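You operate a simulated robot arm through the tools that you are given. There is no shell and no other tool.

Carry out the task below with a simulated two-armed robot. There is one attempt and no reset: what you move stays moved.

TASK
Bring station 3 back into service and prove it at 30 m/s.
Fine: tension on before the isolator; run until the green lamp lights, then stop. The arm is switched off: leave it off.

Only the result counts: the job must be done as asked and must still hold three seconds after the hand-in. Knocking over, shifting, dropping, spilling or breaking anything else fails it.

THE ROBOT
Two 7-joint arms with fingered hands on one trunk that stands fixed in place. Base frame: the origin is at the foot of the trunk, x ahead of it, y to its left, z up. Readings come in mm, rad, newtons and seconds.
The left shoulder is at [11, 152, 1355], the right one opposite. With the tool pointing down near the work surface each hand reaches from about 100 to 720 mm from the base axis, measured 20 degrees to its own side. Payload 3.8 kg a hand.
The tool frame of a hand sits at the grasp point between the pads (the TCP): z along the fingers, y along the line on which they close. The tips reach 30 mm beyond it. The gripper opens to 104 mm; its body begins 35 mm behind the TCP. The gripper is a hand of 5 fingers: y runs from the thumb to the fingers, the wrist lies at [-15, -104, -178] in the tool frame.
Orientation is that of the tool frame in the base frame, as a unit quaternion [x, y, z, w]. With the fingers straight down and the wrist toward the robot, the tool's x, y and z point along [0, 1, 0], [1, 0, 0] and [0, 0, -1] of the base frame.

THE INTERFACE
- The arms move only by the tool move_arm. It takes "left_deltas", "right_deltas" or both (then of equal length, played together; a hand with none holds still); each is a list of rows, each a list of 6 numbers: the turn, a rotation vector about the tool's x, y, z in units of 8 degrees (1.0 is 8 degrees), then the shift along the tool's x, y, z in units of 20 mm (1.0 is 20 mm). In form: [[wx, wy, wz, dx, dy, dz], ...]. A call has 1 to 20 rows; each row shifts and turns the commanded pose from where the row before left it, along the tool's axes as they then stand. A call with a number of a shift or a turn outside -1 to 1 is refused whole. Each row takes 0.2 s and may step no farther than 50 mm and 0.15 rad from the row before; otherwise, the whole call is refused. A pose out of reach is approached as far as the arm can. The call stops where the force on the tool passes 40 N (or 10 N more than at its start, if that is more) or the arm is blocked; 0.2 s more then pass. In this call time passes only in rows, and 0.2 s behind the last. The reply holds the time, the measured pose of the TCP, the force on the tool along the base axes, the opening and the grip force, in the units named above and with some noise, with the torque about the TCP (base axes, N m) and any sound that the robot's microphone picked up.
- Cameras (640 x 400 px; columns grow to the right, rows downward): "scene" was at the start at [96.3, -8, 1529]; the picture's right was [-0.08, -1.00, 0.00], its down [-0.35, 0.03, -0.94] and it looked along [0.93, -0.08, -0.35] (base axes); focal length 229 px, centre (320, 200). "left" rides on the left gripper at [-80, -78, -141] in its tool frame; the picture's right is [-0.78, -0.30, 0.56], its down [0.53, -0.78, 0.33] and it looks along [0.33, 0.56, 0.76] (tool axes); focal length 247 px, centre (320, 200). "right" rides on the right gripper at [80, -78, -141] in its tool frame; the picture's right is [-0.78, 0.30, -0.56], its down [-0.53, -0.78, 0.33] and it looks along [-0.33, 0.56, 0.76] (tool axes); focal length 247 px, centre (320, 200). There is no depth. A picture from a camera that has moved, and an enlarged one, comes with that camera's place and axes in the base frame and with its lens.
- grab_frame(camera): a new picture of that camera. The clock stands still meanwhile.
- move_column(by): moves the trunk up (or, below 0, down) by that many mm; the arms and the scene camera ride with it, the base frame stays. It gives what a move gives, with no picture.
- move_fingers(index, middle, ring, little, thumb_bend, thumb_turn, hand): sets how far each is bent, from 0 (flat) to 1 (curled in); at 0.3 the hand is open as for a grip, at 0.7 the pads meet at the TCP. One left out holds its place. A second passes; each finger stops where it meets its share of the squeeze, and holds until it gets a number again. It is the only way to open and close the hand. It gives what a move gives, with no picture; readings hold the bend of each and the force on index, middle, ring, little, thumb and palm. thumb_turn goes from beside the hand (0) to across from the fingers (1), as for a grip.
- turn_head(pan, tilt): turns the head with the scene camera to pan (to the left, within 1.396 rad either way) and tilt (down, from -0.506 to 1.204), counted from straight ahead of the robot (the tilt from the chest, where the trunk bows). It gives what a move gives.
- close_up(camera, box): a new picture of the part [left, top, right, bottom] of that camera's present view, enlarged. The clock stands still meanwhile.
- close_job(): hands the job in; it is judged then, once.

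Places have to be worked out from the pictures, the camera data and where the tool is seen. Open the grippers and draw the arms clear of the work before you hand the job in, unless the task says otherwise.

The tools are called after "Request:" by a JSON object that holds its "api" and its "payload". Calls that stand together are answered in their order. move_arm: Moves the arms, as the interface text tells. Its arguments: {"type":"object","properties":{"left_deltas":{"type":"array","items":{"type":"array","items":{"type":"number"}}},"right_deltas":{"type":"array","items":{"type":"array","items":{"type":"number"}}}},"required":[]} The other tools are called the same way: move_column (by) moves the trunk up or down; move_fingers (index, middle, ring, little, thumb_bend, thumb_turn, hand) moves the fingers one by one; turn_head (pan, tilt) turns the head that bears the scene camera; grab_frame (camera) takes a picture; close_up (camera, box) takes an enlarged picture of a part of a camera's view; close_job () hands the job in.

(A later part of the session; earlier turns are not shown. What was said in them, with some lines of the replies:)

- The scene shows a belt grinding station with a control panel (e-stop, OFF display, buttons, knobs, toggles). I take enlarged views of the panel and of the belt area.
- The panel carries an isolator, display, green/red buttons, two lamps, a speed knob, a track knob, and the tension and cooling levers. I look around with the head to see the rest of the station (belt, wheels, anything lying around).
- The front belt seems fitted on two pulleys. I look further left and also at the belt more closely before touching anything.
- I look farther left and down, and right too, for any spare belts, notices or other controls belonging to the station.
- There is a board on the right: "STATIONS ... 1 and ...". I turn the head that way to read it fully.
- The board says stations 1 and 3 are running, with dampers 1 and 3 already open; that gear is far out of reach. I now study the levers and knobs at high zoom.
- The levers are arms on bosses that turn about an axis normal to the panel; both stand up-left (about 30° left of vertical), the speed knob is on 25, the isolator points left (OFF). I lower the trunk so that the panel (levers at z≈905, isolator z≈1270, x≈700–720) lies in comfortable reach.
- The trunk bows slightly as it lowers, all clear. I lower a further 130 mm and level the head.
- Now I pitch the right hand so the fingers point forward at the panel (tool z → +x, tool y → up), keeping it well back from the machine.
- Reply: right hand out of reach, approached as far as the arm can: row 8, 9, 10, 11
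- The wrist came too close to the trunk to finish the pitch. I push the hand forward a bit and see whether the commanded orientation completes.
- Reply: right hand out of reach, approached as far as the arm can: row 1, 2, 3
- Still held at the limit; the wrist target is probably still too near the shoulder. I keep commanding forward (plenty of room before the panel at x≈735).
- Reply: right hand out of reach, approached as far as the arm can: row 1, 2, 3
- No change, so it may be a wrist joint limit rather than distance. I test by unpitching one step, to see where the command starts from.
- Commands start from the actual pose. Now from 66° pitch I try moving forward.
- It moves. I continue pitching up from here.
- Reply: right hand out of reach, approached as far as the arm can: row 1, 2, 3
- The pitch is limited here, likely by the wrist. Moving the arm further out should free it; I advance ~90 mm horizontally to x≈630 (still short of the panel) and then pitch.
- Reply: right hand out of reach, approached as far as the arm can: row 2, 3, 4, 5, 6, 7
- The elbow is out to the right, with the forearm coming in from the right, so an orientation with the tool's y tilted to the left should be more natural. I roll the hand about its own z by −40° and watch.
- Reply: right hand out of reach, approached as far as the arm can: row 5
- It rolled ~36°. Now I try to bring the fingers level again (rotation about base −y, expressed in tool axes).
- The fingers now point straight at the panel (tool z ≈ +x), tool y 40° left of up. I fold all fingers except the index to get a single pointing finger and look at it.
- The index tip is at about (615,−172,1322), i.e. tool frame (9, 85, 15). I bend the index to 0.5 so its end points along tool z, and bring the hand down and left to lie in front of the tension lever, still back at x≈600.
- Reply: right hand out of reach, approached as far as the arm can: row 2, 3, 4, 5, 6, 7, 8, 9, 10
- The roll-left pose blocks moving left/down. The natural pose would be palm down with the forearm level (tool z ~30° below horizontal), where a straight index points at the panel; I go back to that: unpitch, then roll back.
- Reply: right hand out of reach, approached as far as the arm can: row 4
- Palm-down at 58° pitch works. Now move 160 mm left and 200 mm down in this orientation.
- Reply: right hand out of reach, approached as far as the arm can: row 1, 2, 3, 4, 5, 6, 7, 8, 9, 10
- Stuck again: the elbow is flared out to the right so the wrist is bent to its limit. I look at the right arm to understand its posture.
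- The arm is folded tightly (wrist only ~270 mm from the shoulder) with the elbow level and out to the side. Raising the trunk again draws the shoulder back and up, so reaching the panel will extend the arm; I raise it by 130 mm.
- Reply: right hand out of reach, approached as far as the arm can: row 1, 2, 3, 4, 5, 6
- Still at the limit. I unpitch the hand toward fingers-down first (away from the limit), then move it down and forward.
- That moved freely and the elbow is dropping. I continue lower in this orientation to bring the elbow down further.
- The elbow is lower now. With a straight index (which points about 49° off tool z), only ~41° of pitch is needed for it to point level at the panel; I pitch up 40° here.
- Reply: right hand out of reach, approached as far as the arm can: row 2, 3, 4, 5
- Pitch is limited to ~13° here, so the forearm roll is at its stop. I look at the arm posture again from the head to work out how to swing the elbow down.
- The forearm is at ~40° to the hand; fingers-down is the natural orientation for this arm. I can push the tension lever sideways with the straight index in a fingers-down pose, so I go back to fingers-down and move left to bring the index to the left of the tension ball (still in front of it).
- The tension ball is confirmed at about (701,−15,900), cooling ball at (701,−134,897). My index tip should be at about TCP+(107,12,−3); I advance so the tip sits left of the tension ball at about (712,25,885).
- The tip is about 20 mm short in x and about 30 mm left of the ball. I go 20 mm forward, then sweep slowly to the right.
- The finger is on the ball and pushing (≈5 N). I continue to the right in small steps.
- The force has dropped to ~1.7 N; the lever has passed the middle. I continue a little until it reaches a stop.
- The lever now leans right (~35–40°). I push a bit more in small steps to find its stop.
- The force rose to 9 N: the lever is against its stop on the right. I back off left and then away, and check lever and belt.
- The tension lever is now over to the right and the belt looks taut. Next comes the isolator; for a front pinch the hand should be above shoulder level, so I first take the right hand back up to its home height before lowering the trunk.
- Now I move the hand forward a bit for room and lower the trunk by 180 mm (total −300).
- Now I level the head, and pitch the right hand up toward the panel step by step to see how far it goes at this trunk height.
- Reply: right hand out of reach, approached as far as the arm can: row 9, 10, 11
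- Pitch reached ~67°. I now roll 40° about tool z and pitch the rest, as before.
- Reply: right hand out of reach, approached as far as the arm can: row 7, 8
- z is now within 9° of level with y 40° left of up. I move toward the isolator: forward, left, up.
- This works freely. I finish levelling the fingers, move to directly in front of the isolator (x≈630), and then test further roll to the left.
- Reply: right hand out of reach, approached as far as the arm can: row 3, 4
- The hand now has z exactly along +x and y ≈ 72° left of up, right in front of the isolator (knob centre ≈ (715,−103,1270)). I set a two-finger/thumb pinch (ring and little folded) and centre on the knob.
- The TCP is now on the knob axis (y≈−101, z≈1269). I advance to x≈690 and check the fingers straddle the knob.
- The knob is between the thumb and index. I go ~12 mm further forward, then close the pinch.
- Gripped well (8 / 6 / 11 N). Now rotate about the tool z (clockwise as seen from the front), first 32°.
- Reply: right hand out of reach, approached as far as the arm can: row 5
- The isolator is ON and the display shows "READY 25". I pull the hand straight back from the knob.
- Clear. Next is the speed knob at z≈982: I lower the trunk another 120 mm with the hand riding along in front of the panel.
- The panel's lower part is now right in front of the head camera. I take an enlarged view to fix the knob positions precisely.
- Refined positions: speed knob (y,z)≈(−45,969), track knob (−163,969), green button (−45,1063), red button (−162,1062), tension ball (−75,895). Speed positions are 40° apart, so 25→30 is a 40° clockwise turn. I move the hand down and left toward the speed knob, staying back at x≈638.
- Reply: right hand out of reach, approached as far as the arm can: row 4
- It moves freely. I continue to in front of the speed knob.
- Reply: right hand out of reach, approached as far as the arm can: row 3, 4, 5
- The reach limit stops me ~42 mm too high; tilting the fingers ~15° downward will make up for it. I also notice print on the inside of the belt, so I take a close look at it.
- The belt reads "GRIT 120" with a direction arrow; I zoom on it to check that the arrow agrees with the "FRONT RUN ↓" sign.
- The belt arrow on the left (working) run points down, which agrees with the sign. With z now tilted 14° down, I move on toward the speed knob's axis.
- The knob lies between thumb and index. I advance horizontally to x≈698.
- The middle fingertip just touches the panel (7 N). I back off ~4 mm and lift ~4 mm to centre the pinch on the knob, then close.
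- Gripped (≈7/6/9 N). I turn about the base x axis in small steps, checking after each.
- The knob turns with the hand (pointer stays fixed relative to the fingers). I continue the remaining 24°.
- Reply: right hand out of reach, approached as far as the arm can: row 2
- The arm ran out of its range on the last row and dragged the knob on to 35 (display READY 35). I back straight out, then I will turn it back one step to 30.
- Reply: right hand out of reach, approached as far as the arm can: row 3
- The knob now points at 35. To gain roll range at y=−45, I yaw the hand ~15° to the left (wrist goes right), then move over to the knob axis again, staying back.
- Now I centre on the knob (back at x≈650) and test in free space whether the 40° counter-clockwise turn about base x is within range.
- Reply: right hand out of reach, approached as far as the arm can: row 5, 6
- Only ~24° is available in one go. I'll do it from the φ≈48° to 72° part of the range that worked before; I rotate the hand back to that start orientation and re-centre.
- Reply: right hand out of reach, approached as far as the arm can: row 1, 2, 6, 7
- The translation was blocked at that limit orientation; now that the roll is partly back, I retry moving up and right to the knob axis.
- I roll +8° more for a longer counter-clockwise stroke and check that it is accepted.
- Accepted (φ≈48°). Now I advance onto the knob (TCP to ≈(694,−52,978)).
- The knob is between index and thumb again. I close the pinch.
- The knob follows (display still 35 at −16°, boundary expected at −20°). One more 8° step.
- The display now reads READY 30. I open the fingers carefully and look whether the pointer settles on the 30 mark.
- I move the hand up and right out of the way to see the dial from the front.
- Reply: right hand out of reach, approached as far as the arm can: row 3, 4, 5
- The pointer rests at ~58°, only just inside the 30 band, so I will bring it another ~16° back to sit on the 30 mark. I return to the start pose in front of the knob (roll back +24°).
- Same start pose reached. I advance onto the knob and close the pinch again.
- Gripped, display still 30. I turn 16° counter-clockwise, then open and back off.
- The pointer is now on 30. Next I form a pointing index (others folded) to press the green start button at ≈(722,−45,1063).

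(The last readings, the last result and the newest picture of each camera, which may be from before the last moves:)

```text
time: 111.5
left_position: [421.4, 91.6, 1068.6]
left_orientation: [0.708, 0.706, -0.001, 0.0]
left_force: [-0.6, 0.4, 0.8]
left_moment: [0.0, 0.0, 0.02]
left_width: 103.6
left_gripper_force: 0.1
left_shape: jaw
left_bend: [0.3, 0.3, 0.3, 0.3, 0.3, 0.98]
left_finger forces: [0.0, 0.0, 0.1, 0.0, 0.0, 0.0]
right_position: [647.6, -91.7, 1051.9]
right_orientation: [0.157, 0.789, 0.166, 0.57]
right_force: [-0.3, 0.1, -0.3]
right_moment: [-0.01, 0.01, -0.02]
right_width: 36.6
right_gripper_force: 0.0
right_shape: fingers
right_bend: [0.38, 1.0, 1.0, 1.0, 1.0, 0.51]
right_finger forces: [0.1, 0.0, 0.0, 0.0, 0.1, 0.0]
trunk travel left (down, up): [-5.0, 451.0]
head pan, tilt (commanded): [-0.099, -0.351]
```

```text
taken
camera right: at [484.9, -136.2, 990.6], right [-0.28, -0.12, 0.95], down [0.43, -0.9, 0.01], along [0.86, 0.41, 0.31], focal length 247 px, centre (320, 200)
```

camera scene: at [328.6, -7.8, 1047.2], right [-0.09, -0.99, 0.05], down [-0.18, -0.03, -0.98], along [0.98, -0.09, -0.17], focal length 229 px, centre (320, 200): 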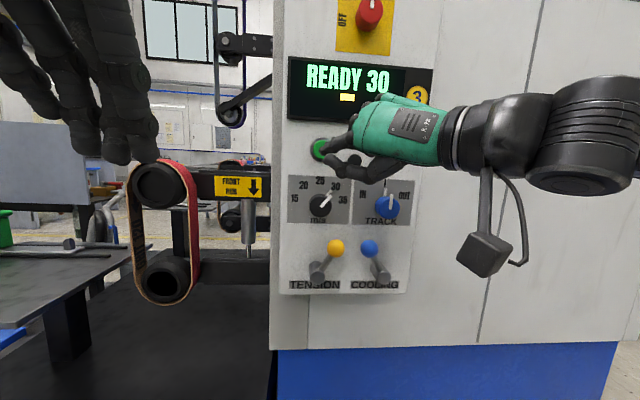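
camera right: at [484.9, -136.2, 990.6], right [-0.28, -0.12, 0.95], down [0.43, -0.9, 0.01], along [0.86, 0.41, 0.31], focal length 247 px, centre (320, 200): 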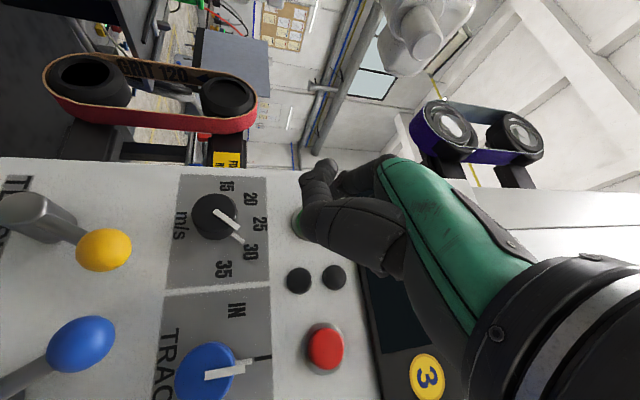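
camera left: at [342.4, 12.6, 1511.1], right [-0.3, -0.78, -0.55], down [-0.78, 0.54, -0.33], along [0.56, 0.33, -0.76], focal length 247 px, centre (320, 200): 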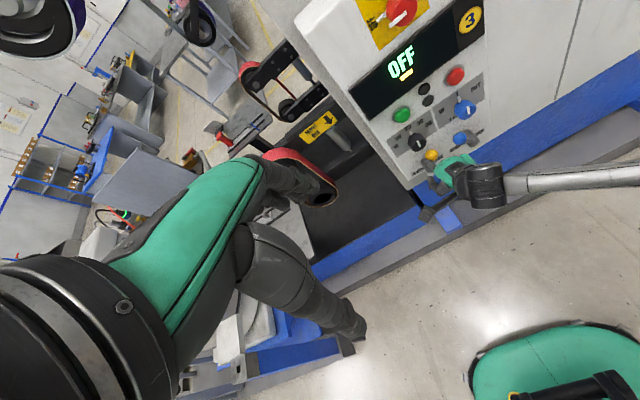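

READY 30 is confirmed. I take an enlarged view to align the index tip with the green button.

Request:
{"api": "close_up", "payload": {"camera": "scene", "box": [280, 100, 440, 220]}}

Request:
{"api": "close_up", "payload": {"camera": "right", "box": [240, 120, 440, 300]}}

```text
3.33 times, centred on (360, 160) of scene
camera zoom: at [328.6, -7.8, 1047.2], right [-0.09, -0.99, 0.05], down [-0.18, -0.03, -0.98], along [0.98, -0.09, -0.17], focal length 763 px, centre (187, 333)
```

zoom: 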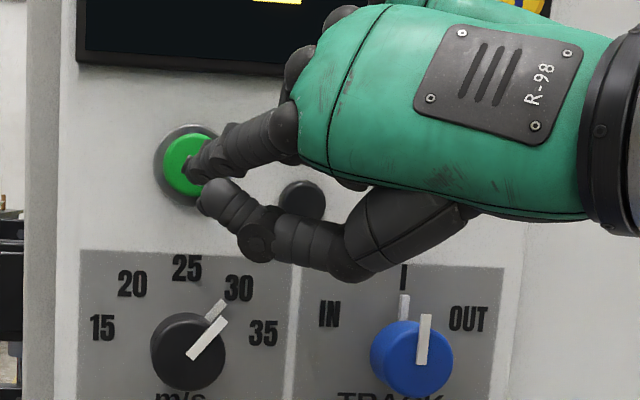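

```text
2.22 times, centred on (340, 210) of right
camera zoom: at [484.9, -136.2, 990.6], right [-0.28, -0.12, 0.95], down [0.43, -0.9, 0.01], along [0.86, 0.41, 0.31], focal length 549 px, centre (276, 178)
```

zoom: 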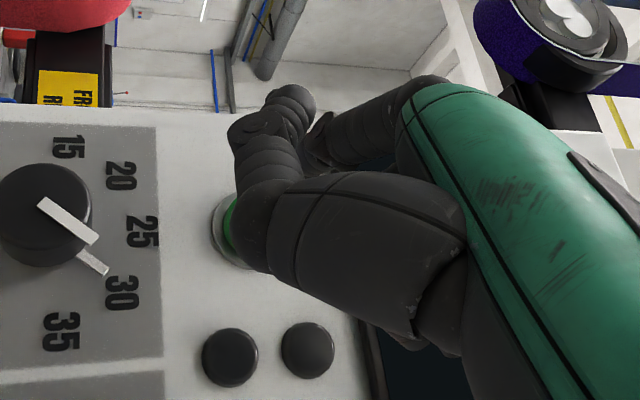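

The index tip is aligned in y and ~5 mm low. I advance 40 mm with a 5 mm lift, then press in small steps.

Request:
{"api": "move_arm", "payload": {"right_deltas": [[0, 0, 0, -0.509, 0.168, 0.879], [0, 0, 0, -0.297, 0.058, 0.952]]}}

Request:
{"api": "close_up", "payload": {"camera": "scene", "box": [280, 50, 440, 220]}}

```text
time: 112.1
left_position: [421.4, 93.0, 1068.8]
left_orientation: [0.708, 0.706, -0.001, 0.0]
left_force: [0.2, 0.1, 0.4]
left_moment: [0.0, -0.03, 0.01]
left_width: 103.8
left_gripper_force: 0.1
left_shape: jaw
left_bend: [0.3, 0.3, 0.3, 0.3, 0.3, 0.98]
left_finger forces: [0.0, 0.1, 0.0, 0.0, 0.0, 0.1]
right_position: [688.8, -90.5, 1056.0]
right_orientation: [0.157, 0.789, 0.167, 0.57]
right_force: [0.0, -0.5, -0.5]
right_moment: [0.01, -0.01, 0.01]
right_width: 36.2
right_gripper_force: 0.0
right_shape: fingers
right_bend: [0.38, 1.0, 1.0, 1.0, 1.0, 0.51]
right_finger forces: [0.1, 0.0, 0.0, 0.0, 0.0, 0.0]
trunk travel left (down, up): [-5.0, 451.0]
head pan, tilt (commanded): [-0.099, -0.351]
```

```text
2.35 times, centred on (360, 135) of scene
camera zoom: at [328.9, -7.8, 1047.1], right [-0.09, -0.99, 0.05], down [-0.18, -0.03, -0.98], along [0.98, -0.09, -0.17], focal length 538 px, centre (226, 353)
```

zoom: 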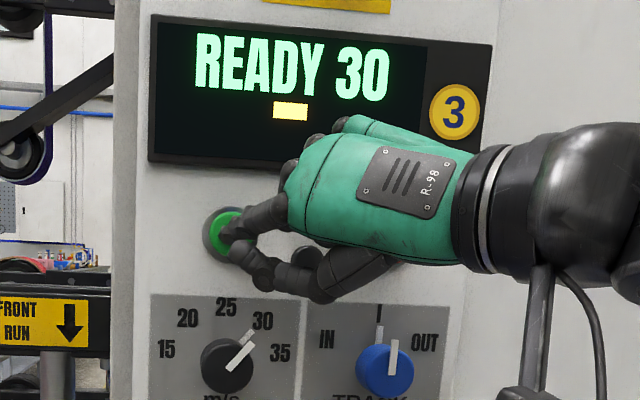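

The index tip is over the green button. I press in small steps.

Request:
{"api": "move_arm", "payload": {"right_deltas": [[0, 0, 0, -0.089, 0.017, 0.286], [0, 0, 0, -0.089, 0.017, 0.286]]}}

Request:
{"api": "close_up", "payload": {"camera": "scene", "box": [280, 50, 440, 220]}}

```text
time: 112.7
left_position: [418.2, 91.2, 1069.7]
left_orientation: [0.708, 0.707, -0.001, 0.001]
left_force: [0.5, 0.4, 0.0]
left_moment: [0.0, -0.03, 0.01]
left_width: 103.5
left_gripper_force: 0.1
left_shape: jaw
left_bend: [0.3, 0.3, 0.3, 0.3, 0.3, 0.98]
left_finger forces: [0.0, 0.0, 0.0, 0.0, 0.0, 0.0]
right_position: [697.2, -91.2, 1057.2]
right_orientation: [0.157, 0.788, 0.167, 0.572]
right_force: [-10.0, -3.3, -1.2]
right_moment: [-0.01, -0.07, 0.48]
right_width: 35.6
right_gripper_force: 5.1
right_shape: fingers
right_bend: [0.38, 1.0, 1.0, 1.0, 1.0, 0.51]
right_finger forces: [10.9, 0.0, 0.0, 0.0, 0.0, 0.0]
trunk travel left (down, up): [-5.0, 451.0]
head pan, tilt (commanded): [-0.099, -0.351]
heard: click
```

```text
2.35 times, centred on (360, 135) of scene
camera zoom: at [326.4, -8.3, 1048.1], right [-0.09, -0.99, 0.05], down [-0.17, -0.03, -0.98], along [0.98, -0.09, -0.17], focal length 538 px, centre (226, 353)
```

zoom: 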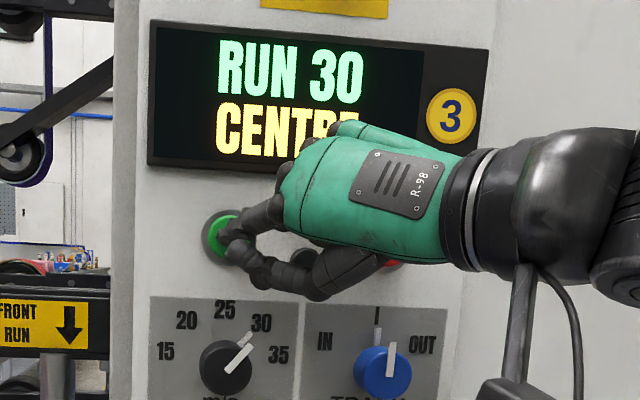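

The machine is running: "RUN 30 / CENTRE". I draw the finger back and watch the display, lamps and belt.

Request:
{"api": "move_arm", "payload": {"right_deltas": [[0, 0, 0, 0.297, -0.058, -0.952], [0, 0, 0, 0.297, -0.058, -0.952]]}}

Request:
{"api": "grab_frame", "payload": {"camera": "scene"}}

Request:
{"api": "grab_frame", "payload": {"camera": "right"}}

Request:
{"api": "close_up", "payload": {"camera": "scene", "box": [110, 130, 280, 310]}}

```text
time: 113.3
left_position: [420.7, 92.7, 1069.3]
left_orientation: [0.708, 0.706, 0.0, 0.001]
left_force: [-0.1, 0.0, -0.2]
left_moment: [0.0, -0.02, 0.01]
left_width: 103.5
left_gripper_force: 0.1
left_shape: jaw
left_bend: [0.3, 0.3, 0.3, 0.3, 0.3, 0.98]
left_finger forces: [0.0, 0.0, 0.0, 0.0, 0.0, 0.0]
right_position: [660.9, -90.5, 1057.3]
right_orientation: [0.158, 0.788, 0.166, 0.571]
right_force: [0.2, 1.0, -0.5]
right_moment: [0.04, 0.01, -0.03]
right_width: 36.4
right_gripper_force: 0.0
right_shape: fingers
right_bend: [0.38, 1.0, 1.0, 1.0, 1.0, 0.51]
right_finger forces: [0.0, 0.1, 0.0, 0.0, 0.0, 0.0]
trunk travel left (down, up): [-5.0, 451.0]
head pan, tilt (commanded): [-0.099, -0.351]
```

```text
taken
camera scene: at [328.1, -7.8, 1047.6], right [-0.09, -0.99, 0.05], down [-0.18, -0.03, -0.98], along [0.98, -0.09, -0.17], focal length 229 px, centre (320, 200)
```

scene: 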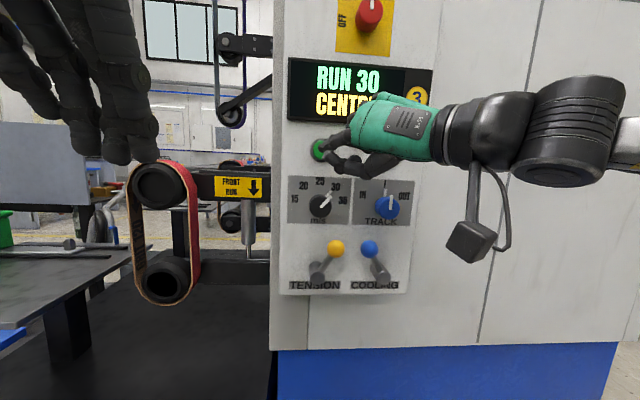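

```text
taken
camera right: at [497.8, -136.0, 995.7], right [-0.28, -0.12, 0.95], down [0.43, -0.9, 0.01], along [0.86, 0.41, 0.31], focal length 247 px, centre (320, 200)
```

right: 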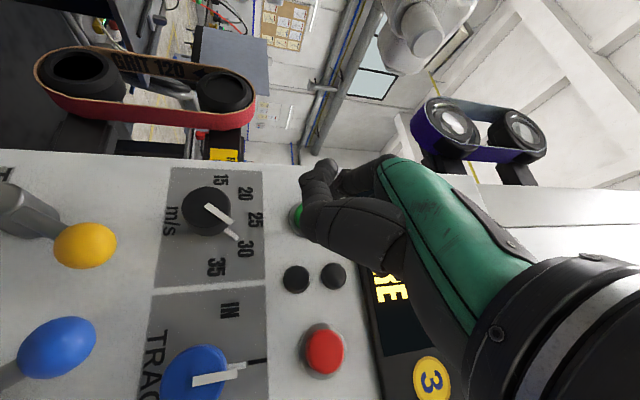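

```text
2.22 times, centred on (195, 220) of scene
camera zoom: at [328.1, -7.8, 1047.6], right [-0.09, -0.99, 0.05], down [-0.18, -0.03, -0.98], along [0.98, -0.09, -0.17], focal length 508 px, centre (598, 156)
```

zoom: 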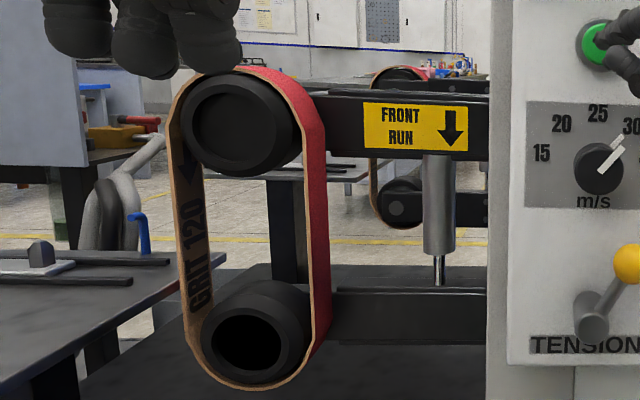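

Running and centred; no lamp yet. I move the hand to the right so as to hover in front of the red stop button, checking the display and lamps on the way.

Request:
{"api": "move_arm", "payload": {"right_deltas": [[0, 0, 0, -0.437, -0.896, -0.082], [0, 0, 0, -0.437, -0.896, -0.082], [0, 0, 0, -0.437, -0.896, -0.082]]}}

Request:
{"api": "close_up", "payload": {"camera": "scene", "box": [270, 40, 450, 230]}}

```text
time: 114.1
left_position: [420.3, 92.1, 1068.0]
left_orientation: [0.708, 0.706, -0.001, 0.0]
left_force: [-0.2, -0.4, 0.0]
left_moment: [0.02, 0.01, 0.02]
left_width: 103.6
left_gripper_force: 0.2
left_shape: jaw
left_bend: [0.3, 0.3, 0.3, 0.3, 0.3, 0.98]
left_finger forces: [0.0, 0.0, 0.0, 0.1, 0.0, 0.0]
right_position: [664.2, -122.5, 1030.6]
right_orientation: [0.16, 0.787, 0.168, 0.572]
right_force: [0.8, -0.6, -0.4]
right_moment: [-0.03, 0.05, -0.02]
right_width: 36.6
right_gripper_force: 0.1
right_shape: fingers
right_bend: [0.38, 1.0, 1.0, 1.0, 1.0, 0.51]
right_finger forces: [0.0, 0.0, 0.0, 0.0, 0.0, 0.0]
right hand out of reach, approached as far as the arm can: row 1, 2, 3
trunk travel left (down, up): [-5.0, 451.0]
head pan, tilt (commanded): [-0.099, -0.351]
```

```text
2.11 times, centred on (360, 135) of scene
camera zoom: at [328.6, -8.1, 1047.2], right [-0.09, -0.99, 0.05], down [-0.18, -0.03, -0.98], along [0.98, -0.09, -0.17], focal length 482 px, centre (236, 337)
```

zoom: 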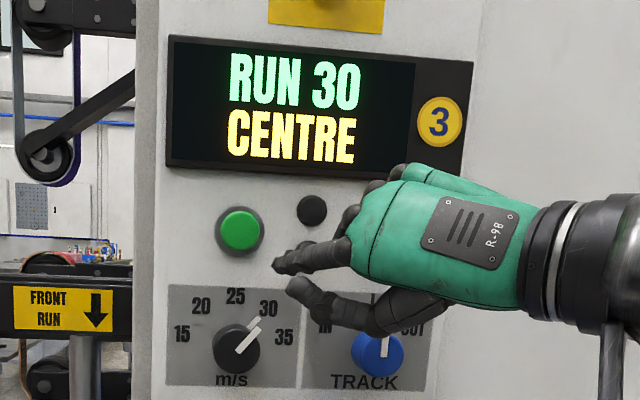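

The display still reads RUN 30 / CENTRE. Moving right was limited at this orientation, so I roll the hand back (y more upright) to free it, then go on toward the red button.

Request:
{"api": "move_arm", "payload": {"right_deltas": [[-0.297, 0.058, 0.952, 0, 0, 0], [-0.297, 0.058, 0.952, 0, 0, 0], [-0.297, 0.058, 0.952, 0, 0, 0]]}}

Request:
{"api": "close_up", "payload": {"camera": "scene", "box": [270, 40, 450, 230]}}

```text
time: 114.9
left_position: [420.9, 92.9, 1067.6]
left_orientation: [0.707, 0.707, -0.001, 0.001]
left_force: [1.0, -1.0, 0.3]
left_moment: [-0.01, 0.02, 0.03]
left_width: 103.6
left_gripper_force: 0.1
left_shape: jaw
left_bend: [0.3, 0.3, 0.3, 0.3, 0.3, 0.98]
left_finger forces: [0.0, 0.0, 0.1, 0.1, 0.0, 0.0]
right_position: [665.7, -125.4, 1030.7]
right_orientation: [0.274, 0.736, 0.327, 0.525]
right_force: [-0.1, -0.8, -0.2]
right_moment: [-0.02, 0.0, -0.01]
right_width: 36.7
right_gripper_force: 0.0
right_shape: fingers
right_bend: [0.38, 1.0, 1.0, 1.0, 1.0, 0.51]
right_finger forces: [0.1, 0.1, 0.0, 0.0, 0.1, 0.0]
trunk travel left (down, up): [-5.0, 451.0]
head pan, tilt (commanded): [-0.099, -0.351]
```

```text
2.11 times, centred on (360, 135) of scene
camera zoom: at [329.1, -8.1, 1047.0], right [-0.09, -0.99, 0.05], down [-0.18, -0.03, -0.98], along [0.98, -0.09, -0.17], focal length 482 px, centre (236, 337)
```

zoom: 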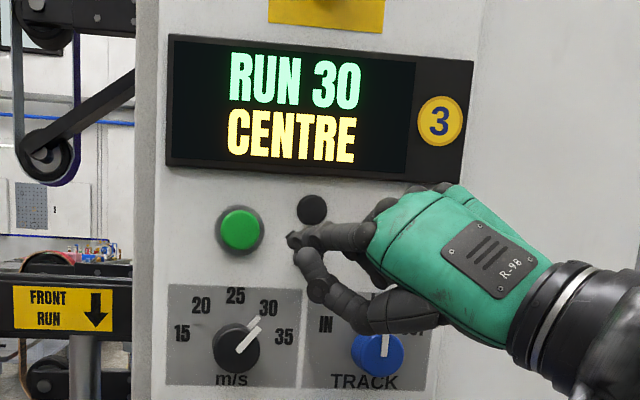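

Still RUN 30 / CENTRE, no lamp. Now I shift right ~80 mm to hover over the red button.

Request:
{"api": "move_arm", "payload": {"right_deltas": [[0, 0, 0, -0.8, -0.56, -0.19], [0, 0, 0, -0.8, -0.56, -0.19], [0, 0, 0, -0.8, -0.56, -0.19], [0, 0, 0, -0.8, -0.56, -0.19]]}}

Request:
{"api": "close_up", "payload": {"camera": "scene", "box": [270, 40, 450, 230]}}

```text
time: 115.9
left_position: [421.1, 92.8, 1069.4]
left_orientation: [0.708, 0.706, -0.002, 0.0]
left_force: [0.5, 0.3, 0.0]
left_moment: [0.03, -0.02, -0.02]
left_width: 103.6
left_gripper_force: 0.1
left_shape: jaw
left_bend: [0.3, 0.3, 0.3, 0.3, 0.3, 0.98]
left_finger forces: [0.0, 0.1, 0.0, 0.1, 0.0, 0.0]
right_position: [667.3, -201.9, 1039.8]
right_orientation: [0.273, 0.736, 0.327, 0.526]
right_force: [-0.5, 0.4, 0.5]
right_moment: [0.02, 0.02, -0.01]
right_width: 36.6
right_gripper_force: 0.1
right_shape: fingers
right_bend: [0.38, 1.0, 1.0, 1.0, 1.0, 0.51]
right_finger forces: [0.1, 0.0, 0.1, 0.0, 0.0, 0.0]
trunk travel left (down, up): [-5.0, 451.0]
head pan, tilt (commanded): [-0.099, -0.351]
```

```text
2.11 times, centred on (360, 135) of scene
camera zoom: at [328.3, -8.0, 1047.4], right [-0.09, -0.99, 0.05], down [-0.18, -0.03, -0.98], along [0.98, -0.09, -0.17], focal length 482 px, centre (236, 337)
```

zoom: 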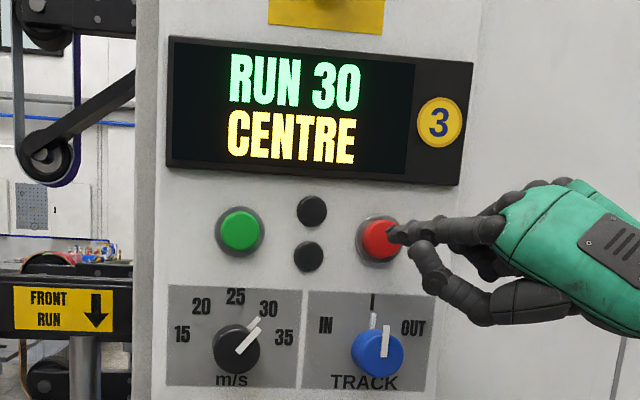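

I'm hovering just in front of the red button (tip ≈ (691,−159,1067)). I lower 5 mm and wait, checking lamps frequently.

Request:
{"api": "move_arm", "payload": {"right_deltas": [[0, 0, 0, 0.149, -0.192, 0.059], [0, 0, 0, -0.119, 0.024, 0.38], [0, 0, 0, 0, 0, 0], [0, 0, 0, 0, 0, 0]]}}

Request:
{"api": "close_up", "payload": {"camera": "scene", "box": [270, 40, 450, 230]}}

```text
time: 116.9
left_position: [420.8, 92.8, 1067.7]
left_orientation: [0.708, 0.706, -0.001, 0.0]
left_force: [-0.1, 0.8, -0.6]
left_moment: [-0.04, 0.01, -0.01]
left_width: 103.7
left_gripper_force: 0.0
left_shape: jaw
left_bend: [0.3, 0.3, 0.3, 0.3, 0.3, 0.98]
left_finger forces: [0.0, 0.1, 0.0, 0.0, 0.0, 0.0]
right_position: [676.2, -203.3, 1033.9]
right_orientation: [0.274, 0.736, 0.326, 0.526]
right_force: [0.3, -0.8, 0.1]
right_moment: [0.03, 0.02, 0.04]
right_width: 36.5
right_gripper_force: 0.0
right_shape: fingers
right_bend: [0.38, 1.0, 1.0, 1.0, 1.0, 0.51]
right_finger forces: [0.1, 0.0, 0.0, 0.0, 0.0, 0.0]
trunk travel left (down, up): [-5.0, 451.0]
head pan, tilt (commanded): [-0.099, -0.351]
```

```text
2.11 times, centred on (360, 135) of scene
camera zoom: at [328.6, -7.8, 1047.3], right [-0.09, -0.99, 0.05], down [-0.18, -0.03, -0.98], along [0.98, -0.09, -0.17], focal length 482 px, centre (236, 337)
```

zoom: 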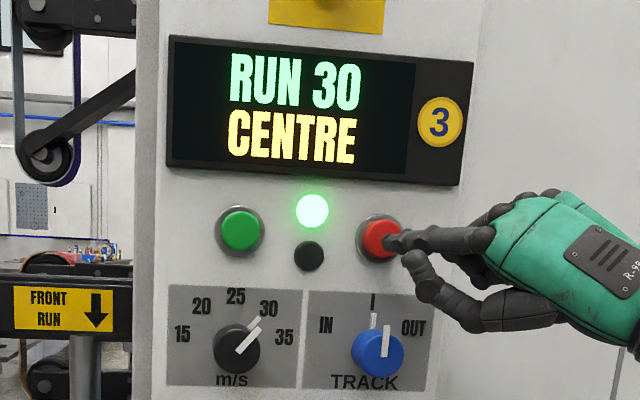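

The green lamp is lit. I press the red stop button now.

Request:
{"api": "move_arm", "payload": {"right_deltas": [[0, 0, 0, -0.223, 0.045, 0.714], [0, 0, 0, -0.089, 0.018, 0.286], [0, 0, 0, -0.089, 0.018, 0.286]]}}

Request:
{"api": "close_up", "payload": {"camera": "scene", "box": [270, 40, 450, 230]}}

```text
time: 117.7
left_position: [416.6, 92.4, 1071.4]
left_orientation: [0.708, 0.706, 0.0, 0.001]
left_force: [0.6, -0.7, -1.2]
left_moment: [0.02, -0.02, -0.03]
left_width: 103.5
left_gripper_force: 0.0
left_shape: jaw
left_bend: [0.3, 0.3, 0.3, 0.3, 0.3, 0.98]
left_finger forces: [0.0, 0.0, 0.1, 0.0, 0.0, 0.0]
right_position: [699.4, -202.9, 1037.3]
right_orientation: [0.272, 0.734, 0.329, 0.528]
right_force: [-19.5, -3.0, -4.4]
right_moment: [-0.06, -0.5, 0.83]
right_width: 35.7
right_gripper_force: 10.0
right_shape: fingers
right_bend: [0.39, 1.0, 1.0, 1.0, 1.0, 0.51]
right_finger forces: [20.1, 0.0, 0.1, 0.1, 0.0, 0.0]
trunk travel left (down, up): [-5.0, 451.0]
head pan, tilt (commanded): [-0.099, -0.351]
heard: click
```

```text
2.11 times, centred on (360, 135) of scene
camera zoom: at [324.6, -9.0, 1048.7], right [-0.09, -0.99, 0.05], down [-0.17, -0.03, -0.98], along [0.98, -0.09, -0.17], focal length 482 px, centre (236, 337)
```

zoom: 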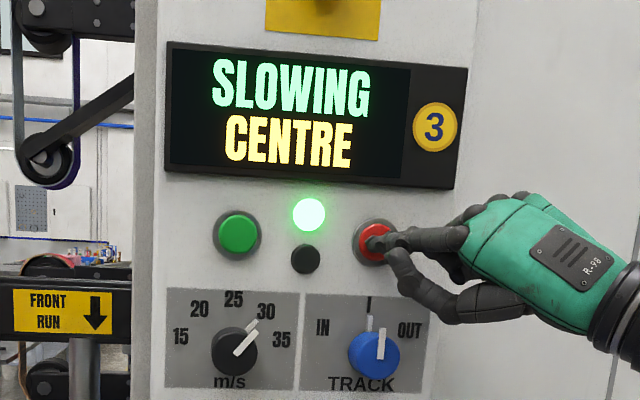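

The stop was accepted: "SLOWING". I draw the finger straight back from the button.

Request:
{"api": "move_arm", "payload": {"right_deltas": [[0, 0, 0, 0.297, -0.06, -0.952], [0, 0, 0, 0.297, -0.06, -0.952], [0, 0, 0, 0, 0, 0], [0, 0, 0, 0, 0, 0]]}}

Request:
{"api": "close_up", "payload": {"camera": "scene", "box": [270, 0, 450, 310]}}

```text
time: 118.7
left_position: [420.4, 92.7, 1069.4]
left_orientation: [0.708, 0.707, -0.002, -0.001]
left_force: [0.2, 0.6, 0.0]
left_moment: [0.01, -0.01, -0.03]
left_width: 103.6
left_gripper_force: 0.0
left_shape: jaw
left_bend: [0.3, 0.3, 0.3, 0.3, 0.3, 0.98]
left_finger forces: [0.0, 0.0, 0.1, 0.0, 0.0, 0.0]
right_position: [660.2, -204.9, 1033.4]
right_orientation: [0.273, 0.736, 0.326, 0.526]
right_force: [-0.1, -0.1, -1.5]
right_moment: [-0.05, -0.02, 0.03]
right_width: 36.4
right_gripper_force: 0.0
right_shape: fingers
right_bend: [0.38, 1.0, 1.0, 1.0, 1.0, 0.51]
right_finger forces: [0.1, 0.0, 0.0, 0.1, 0.1, 0.1]
trunk travel left (down, up): [-5.0, 451.0]
head pan, tilt (commanded): [-0.099, -0.351]
```

```text
1.29 times, centred on (360, 155) of scene
camera zoom: at [328.3, -7.9, 1047.4], right [-0.09, -0.99, 0.05], down [-0.18, -0.03, -0.98], along [0.98, -0.09, -0.17], focal length 295 px, centre (268, 258)
```

zoom: 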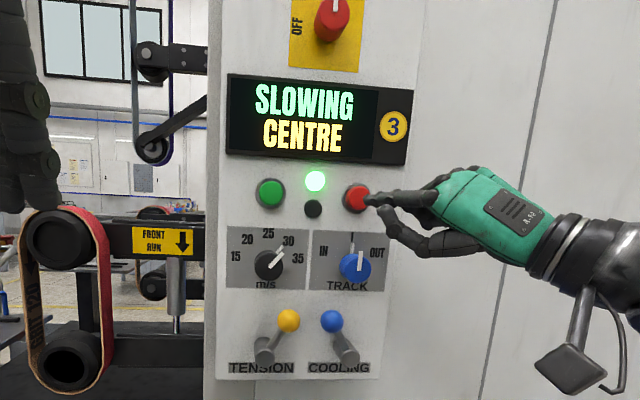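

It is coasting down. I move the arm away to the right and back while it slows.

Request:
{"api": "move_arm", "payload": {"right_deltas": [[0, 0, 0, -0.7, -0.6, -0.2], [0, 0, 0, -0.7, -0.6, -0.2], [0, 0, 0, -0.5, -0.5, -0.6], [0, 0, 0, -0.5, -0.5, -0.6], [0, 0, 0, 0, 0, 0], [0, 0, 0, 0, 0, 0]]}}

Request:
{"api": "grab_frame", "payload": {"camera": "scene"}}

```text
time: 120.1
left_position: [420.0, 92.5, 1069.5]
left_orientation: [0.707, 0.707, -0.001, 0.0]
left_force: [-0.8, 0.5, 0.3]
left_moment: [0.0, -0.01, 0.02]
left_width: 103.7
left_gripper_force: 0.1
left_shape: jaw
left_bend: [0.3, 0.3, 0.3, 0.3, 0.3, 0.98]
left_finger forces: [0.1, 0.0, 0.1, 0.0, 0.1, 0.1]
right_position: [650.1, -266.5, 1030.5]
right_orientation: [0.273, 0.734, 0.328, 0.528]
right_force: [0.7, -0.2, 0.5]
right_moment: [0.02, -0.02, 0.0]
right_width: 36.4
right_gripper_force: 0.3
right_shape: fingers
right_bend: [0.38, 1.0, 1.0, 1.0, 1.0, 0.51]
right_finger forces: [0.0, 0.0, 0.0, 0.0, 0.0, 0.0]
right hand out of reach, approached as far as the arm can: row 3, 4
trunk travel left (down, up): [-5.0, 451.0]
head pan, tilt (commanded): [-0.099, -0.351]
```

```text
taken
camera scene: at [328.4, -7.9, 1047.4], right [-0.09, -0.99, 0.05], down [-0.18, -0.03, -0.98], along [0.98, -0.09, -0.17], focal length 229 px, centre (320, 200)
```

scene: 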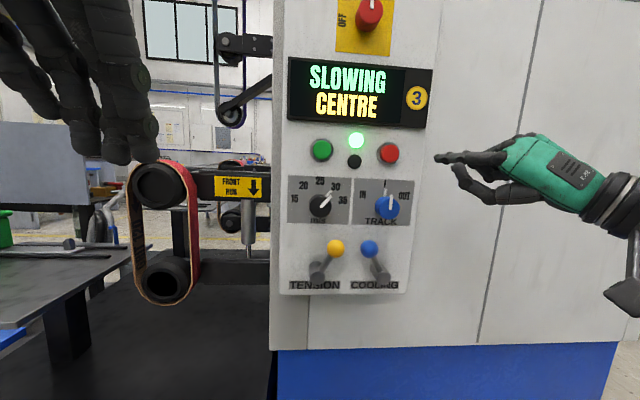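

Still slowing. I open the right hand to its initial open shape, then check again.

Request:
{"api": "move_fingers", "payload": {"hand": "right", "index": 0.3, "middle": 0.3, "ring": 0.3, "little": 0.3, "thumb_bend": 0.3, "thumb_turn": 1}}

Request:
{"api": "move_arm", "payload": {"right_deltas": [[0, 0, 0, 0, 0, 0], [0, 0, 0, 0, 0, 0], [0, 0, 0, 0, 0, 0], [0, 0, 0, 0, 0, 0], [0, 0, 0, 0, 0, 0], [0, 0, 0, 0, 0, 0], [0, 0, 0, 0, 0, 0], [0, 0, 0, 0, 0, 0], [0, 0, 0, 0, 0, 0], [0, 0, 0, 0, 0, 0]]}}

Request:
{"api": "grab_frame", "payload": {"camera": "scene"}}

```text
time: 121.1
left_position: [419.8, 93.5, 1069.1]
left_orientation: [0.708, 0.706, -0.001, 0.0]
left_force: [-0.5, -0.1, 0.8]
left_moment: [0.01, -0.02, -0.01]
left_width: 103.7
left_gripper_force: 0.0
left_shape: jaw
left_bend: [0.3, 0.3, 0.3, 0.3, 0.3, 0.98]
left_finger forces: [0.1, 0.1, 0.0, 0.0, 0.1, 0.0]
right_position: [650.0, -265.5, 1031.6]
right_orientation: [0.273, 0.735, 0.329, 0.527]
right_force: [-0.3, 0.7, 0.3]
right_moment: [-0.03, -0.01, 0.03]
right_width: 102.6
right_gripper_force: 0.0
right_shape: fingers
right_bend: [0.3, 0.3, 0.3, 0.3, 0.3, 0.98]
right_finger forces: [0.0, 0.0, 0.0, 0.1, 0.0, 0.1]
trunk travel left (down, up): [-5.0, 451.0]
head pan, tilt (commanded): [-0.099, -0.351]
```

```text
time: 123.3
left_position: [421.0, 93.9, 1068.5]
left_orientation: [0.708, 0.707, -0.001, 0.0]
left_force: [0.0, 0.9, 0.3]
left_moment: [-0.04, 0.0, 0.03]
left_width: 103.8
left_gripper_force: 0.1
left_shape: jaw
left_bend: [0.3, 0.3, 0.3, 0.3, 0.3, 0.98]
left_finger forces: [0.1, 0.0, 0.1, 0.0, 0.0, 0.0]
right_position: [650.0, -266.4, 1031.9]
right_orientation: [0.273, 0.735, 0.328, 0.527]
right_force: [0.7, 0.9, 0.6]
right_moment: [0.04, 0.0, -0.04]
right_width: 102.7
right_gripper_force: 0.1
right_shape: fingers
right_bend: [0.3, 0.3, 0.3, 0.3, 0.3, 0.98]
right_finger forces: [0.1, 0.0, 0.0, 0.0, 0.0, 0.0]
trunk travel left (down, up): [-5.0, 451.0]
head pan, tilt (commanded): [-0.099, -0.351]
```

```text
taken
camera scene: at [328.5, -7.8, 1047.3], right [-0.09, -0.99, 0.05], down [-0.18, -0.03, -0.98], along [0.98, -0.09, -0.17], focal length 229 px, centre (320, 200)
```

scene: 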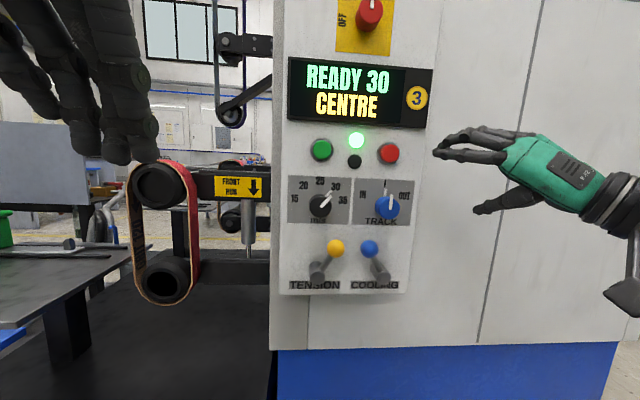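

The belt has stopped: READY 30 / CENTRE, green lamp on. I draw the right hand back, then raise the trunk to bring both arms well clear.

Request:
{"api": "move_arm", "payload": {"right_deltas": [[0, 0, 0, 0.297, -0.06, -0.952], [0, 0, 0, 0.297, -0.06, -0.952]]}}

Request:
{"api": "move_column", "payload": {"by": 200}}

Request:
{"api": "grab_frame", "payload": {"camera": "scene"}}

```text
time: 123.9
left_position: [420.7, 92.3, 1069.1]
left_orientation: [0.708, 0.706, -0.002, 0.001]
left_force: [0.9, -1.5, -0.2]
left_moment: [0.0, 0.02, -0.03]
left_width: 103.6
left_gripper_force: 0.1
left_shape: jaw
left_bend: [0.3, 0.3, 0.3, 0.3, 0.3, 0.98]
left_finger forces: [0.1, 0.0, 0.0, 0.0, 0.0, 0.0]
right_position: [632.2, -257.8, 1019.5]
right_orientation: [0.276, 0.733, 0.334, 0.525]
right_force: [0.7, 0.3, 0.0]
right_moment: [0.04, 0.03, -0.01]
right_width: 103.0
right_gripper_force: 0.0
right_shape: fingers
right_bend: [0.3, 0.3, 0.3, 0.3, 0.3, 0.98]
right_finger forces: [0.0, 0.0, 0.1, 0.1, 0.1, 0.1]
right hand out of reach, approached as far as the arm can: row 1, 2
trunk travel left (down, up): [-5.0, 451.0]
head pan, tilt (commanded): [-0.099, -0.351]
```

```text
time: 126.1
left_position: [421.0, 92.3, 1269.5]
left_orientation: [0.708, 0.706, -0.001, 0.001]
left_force: [0.0, 0.1, -0.2]
left_moment: [-0.02, 0.01, 0.0]
left_width: 103.9
left_gripper_force: 0.1
left_shape: jaw
left_bend: [0.3, 0.3, 0.3, 0.3, 0.3, 0.98]
left_finger forces: [0.0, 0.0, 0.0, 0.1, 0.0, 0.1]
right_position: [621.6, -257.2, 1222.2]
right_orientation: [0.273, 0.737, 0.327, 0.525]
right_force: [-0.6, -0.1, -0.1]
right_moment: [-0.02, -0.01, 0.0]
right_width: 103.0
right_gripper_force: 0.1
right_shape: fingers
right_bend: [0.3, 0.3, 0.3, 0.3, 0.3, 0.98]
right_finger forces: [0.1, 0.1, 0.0, 0.0, 0.0, 0.1]
trunk travel left (down, up): [-205.0, 251.0]
head pan, tilt (commanded): [-0.099, -0.351]
```

```text
taken
camera scene: at [164.0, -7.9, 1347.0], right [-0.1, -0.99, 0.02], down [0.18, -0.03, -0.98], along [0.98, -0.09, 0.18], focal length 229 px, centre (320, 200)
```

scene: 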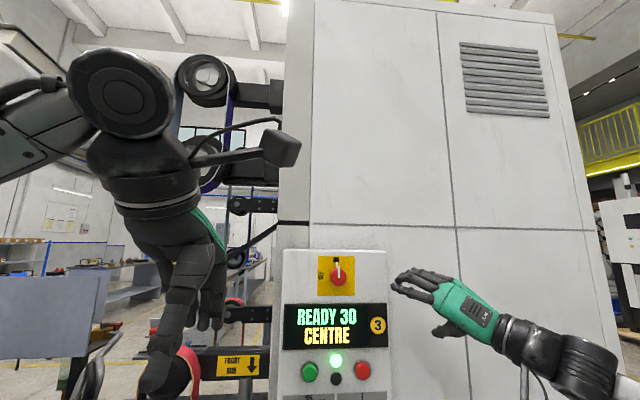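

All clear. I draw the right hand farther back from the panel.

Request:
{"api": "move_arm", "payload": {"right_deltas": [[0, 0, 0, 0.297, -0.06, -0.952], [0, 0, 0, 0.297, -0.06, -0.952], [0, 0, 0, 0.297, -0.06, -0.952], [0, 0, 0, 0.297, -0.06, -0.952], [0, 0, 0, 0.297, -0.06, -0.952], [0, 0, 0, 0.297, -0.06, -0.952]]}}

Request:
{"api": "turn_head", "payload": {"pan": -0.05, "tilt": 0.3}}

Request:
{"api": "grab_frame", "payload": {"camera": "scene"}}

Request:
{"api": "close_up", "payload": {"camera": "scene", "box": [270, 60, 430, 260]}}

```text
time: 127.5
left_position: [417.4, 93.1, 1270.2]
left_orientation: [0.707, 0.707, 0.001, 0.001]
left_force: [-0.5, -0.5, 0.3]
left_moment: [0.0, -0.02, 0.01]
left_width: 104.0
left_gripper_force: 0.1
left_shape: jaw
left_bend: [0.3, 0.3, 0.3, 0.3, 0.3, 0.98]
left_finger forces: [0.0, 0.0, 0.1, 0.1, 0.0, 0.1]
right_position: [498.0, -256.3, 1249.0]
right_orientation: [0.265, 0.721, 0.334, 0.547]
right_force: [4.2, 0.5, -9.9]
right_moment: [0.3, -0.63, 0.06]
right_width: 103.1
right_gripper_force: 0.1
right_shape: fingers
right_bend: [0.3, 0.3, 0.3, 0.3, 0.3, 0.98]
right_finger forces: [0.0, 0.0, 0.0, 0.1, 0.1, 0.0]
right hand out of reach, approached as far as the arm can: row 4
trunk travel left (down, up): [-205.0, 251.0]
head pan, tilt (commanded): [-0.099, -0.351]
```

```text
time: 128.5
left_position: [419.6, 92.6, 1268.9]
left_orientation: [0.707, 0.707, -0.001, 0.0]
left_force: [-1.0, 0.2, 0.2]
left_moment: [-0.02, 0.01, 0.0]
left_width: 103.6
left_gripper_force: 0.0
left_shape: jaw
left_bend: [0.3, 0.3, 0.3, 0.3, 0.3, 0.98]
left_finger forces: [0.1, 0.0, 0.0, 0.0, 0.0, 0.0]
right_position: [499.5, -257.3, 1251.9]
right_orientation: [0.263, 0.719, 0.337, 0.549]
right_force: [0.2, -0.7, 0.6]
right_moment: [0.01, -0.01, 0.02]
right_width: 103.3
right_gripper_force: 0.0
right_shape: fingers
right_bend: [0.3, 0.3, 0.3, 0.3, 0.3, 0.97]
right_finger forces: [0.1, 0.0, 0.0, 0.1, 0.0, 0.0]
trunk travel left (down, up): [-205.0, 251.0]
head pan, tilt (commanded): [-0.051, 0.3]
```

```text
taken
camera scene: at [171.2, -4.9, 1288.0], right [-0.05, -1.0, 0.01], down [-0.45, 0.02, -0.89], along [0.89, -0.05, -0.45], focal length 229 px, centre (320, 200)
```

scene: 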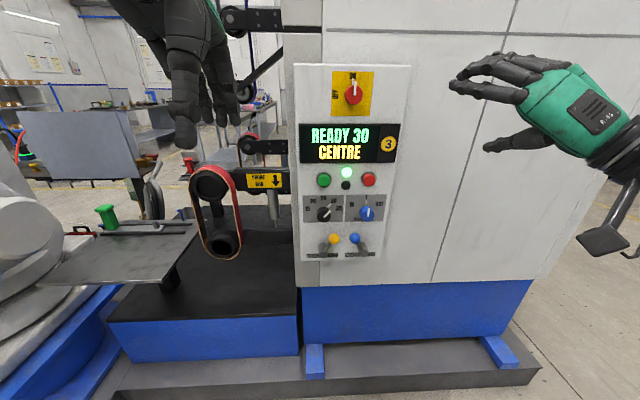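

```text
2.00 times, centred on (350, 160) of scene
camera zoom: at [171.2, -4.9, 1288.0], right [-0.05, -1.0, 0.01], down [-0.45, 0.02, -0.89], along [0.89, -0.05, -0.45], focal length 458 px, centre (260, 280)
```

zoom: 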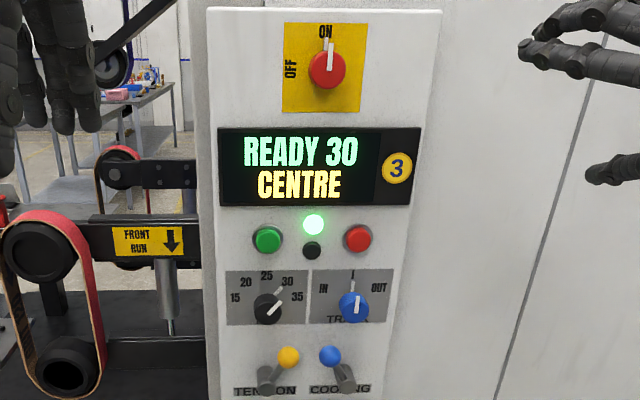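

Everything is in order: tension on, isolator ON, dial on 30, proven with the green lamp lit, belt stopped (READY 30 / CENTRE), cooling, track and the arm untouched, both hands open and clear. I hand the job in.

Request:
{"api": "close_job", "payload": {}}

```text
The job is handed in.
```

Station 3 is back in service and was proven at 30 m/s, and the job is handed in.

- **Order:** I put the tension on first, then switched the isolator on, set the dial to 30 and pressed start.
- **Test run:** The display read RUN 30 / CENTRE until the green lamp lit. I then pressed stop and the belt coasted to rest.
- **Overshoot on the dial:** While setting the speed, my hand slipped and briefly took the dial to 35. I brought it back to 30 before starting, so it never ran at 35.
- **How it stands:** Tension is on, the isolator is ON and the green lamp is still lit. The display shows READY 30 / CENTRE.
- **Left alone:** I did not touch the arm, which stays off, or the cooling lever and track knob.

Both of my hands are open and clear of the station.
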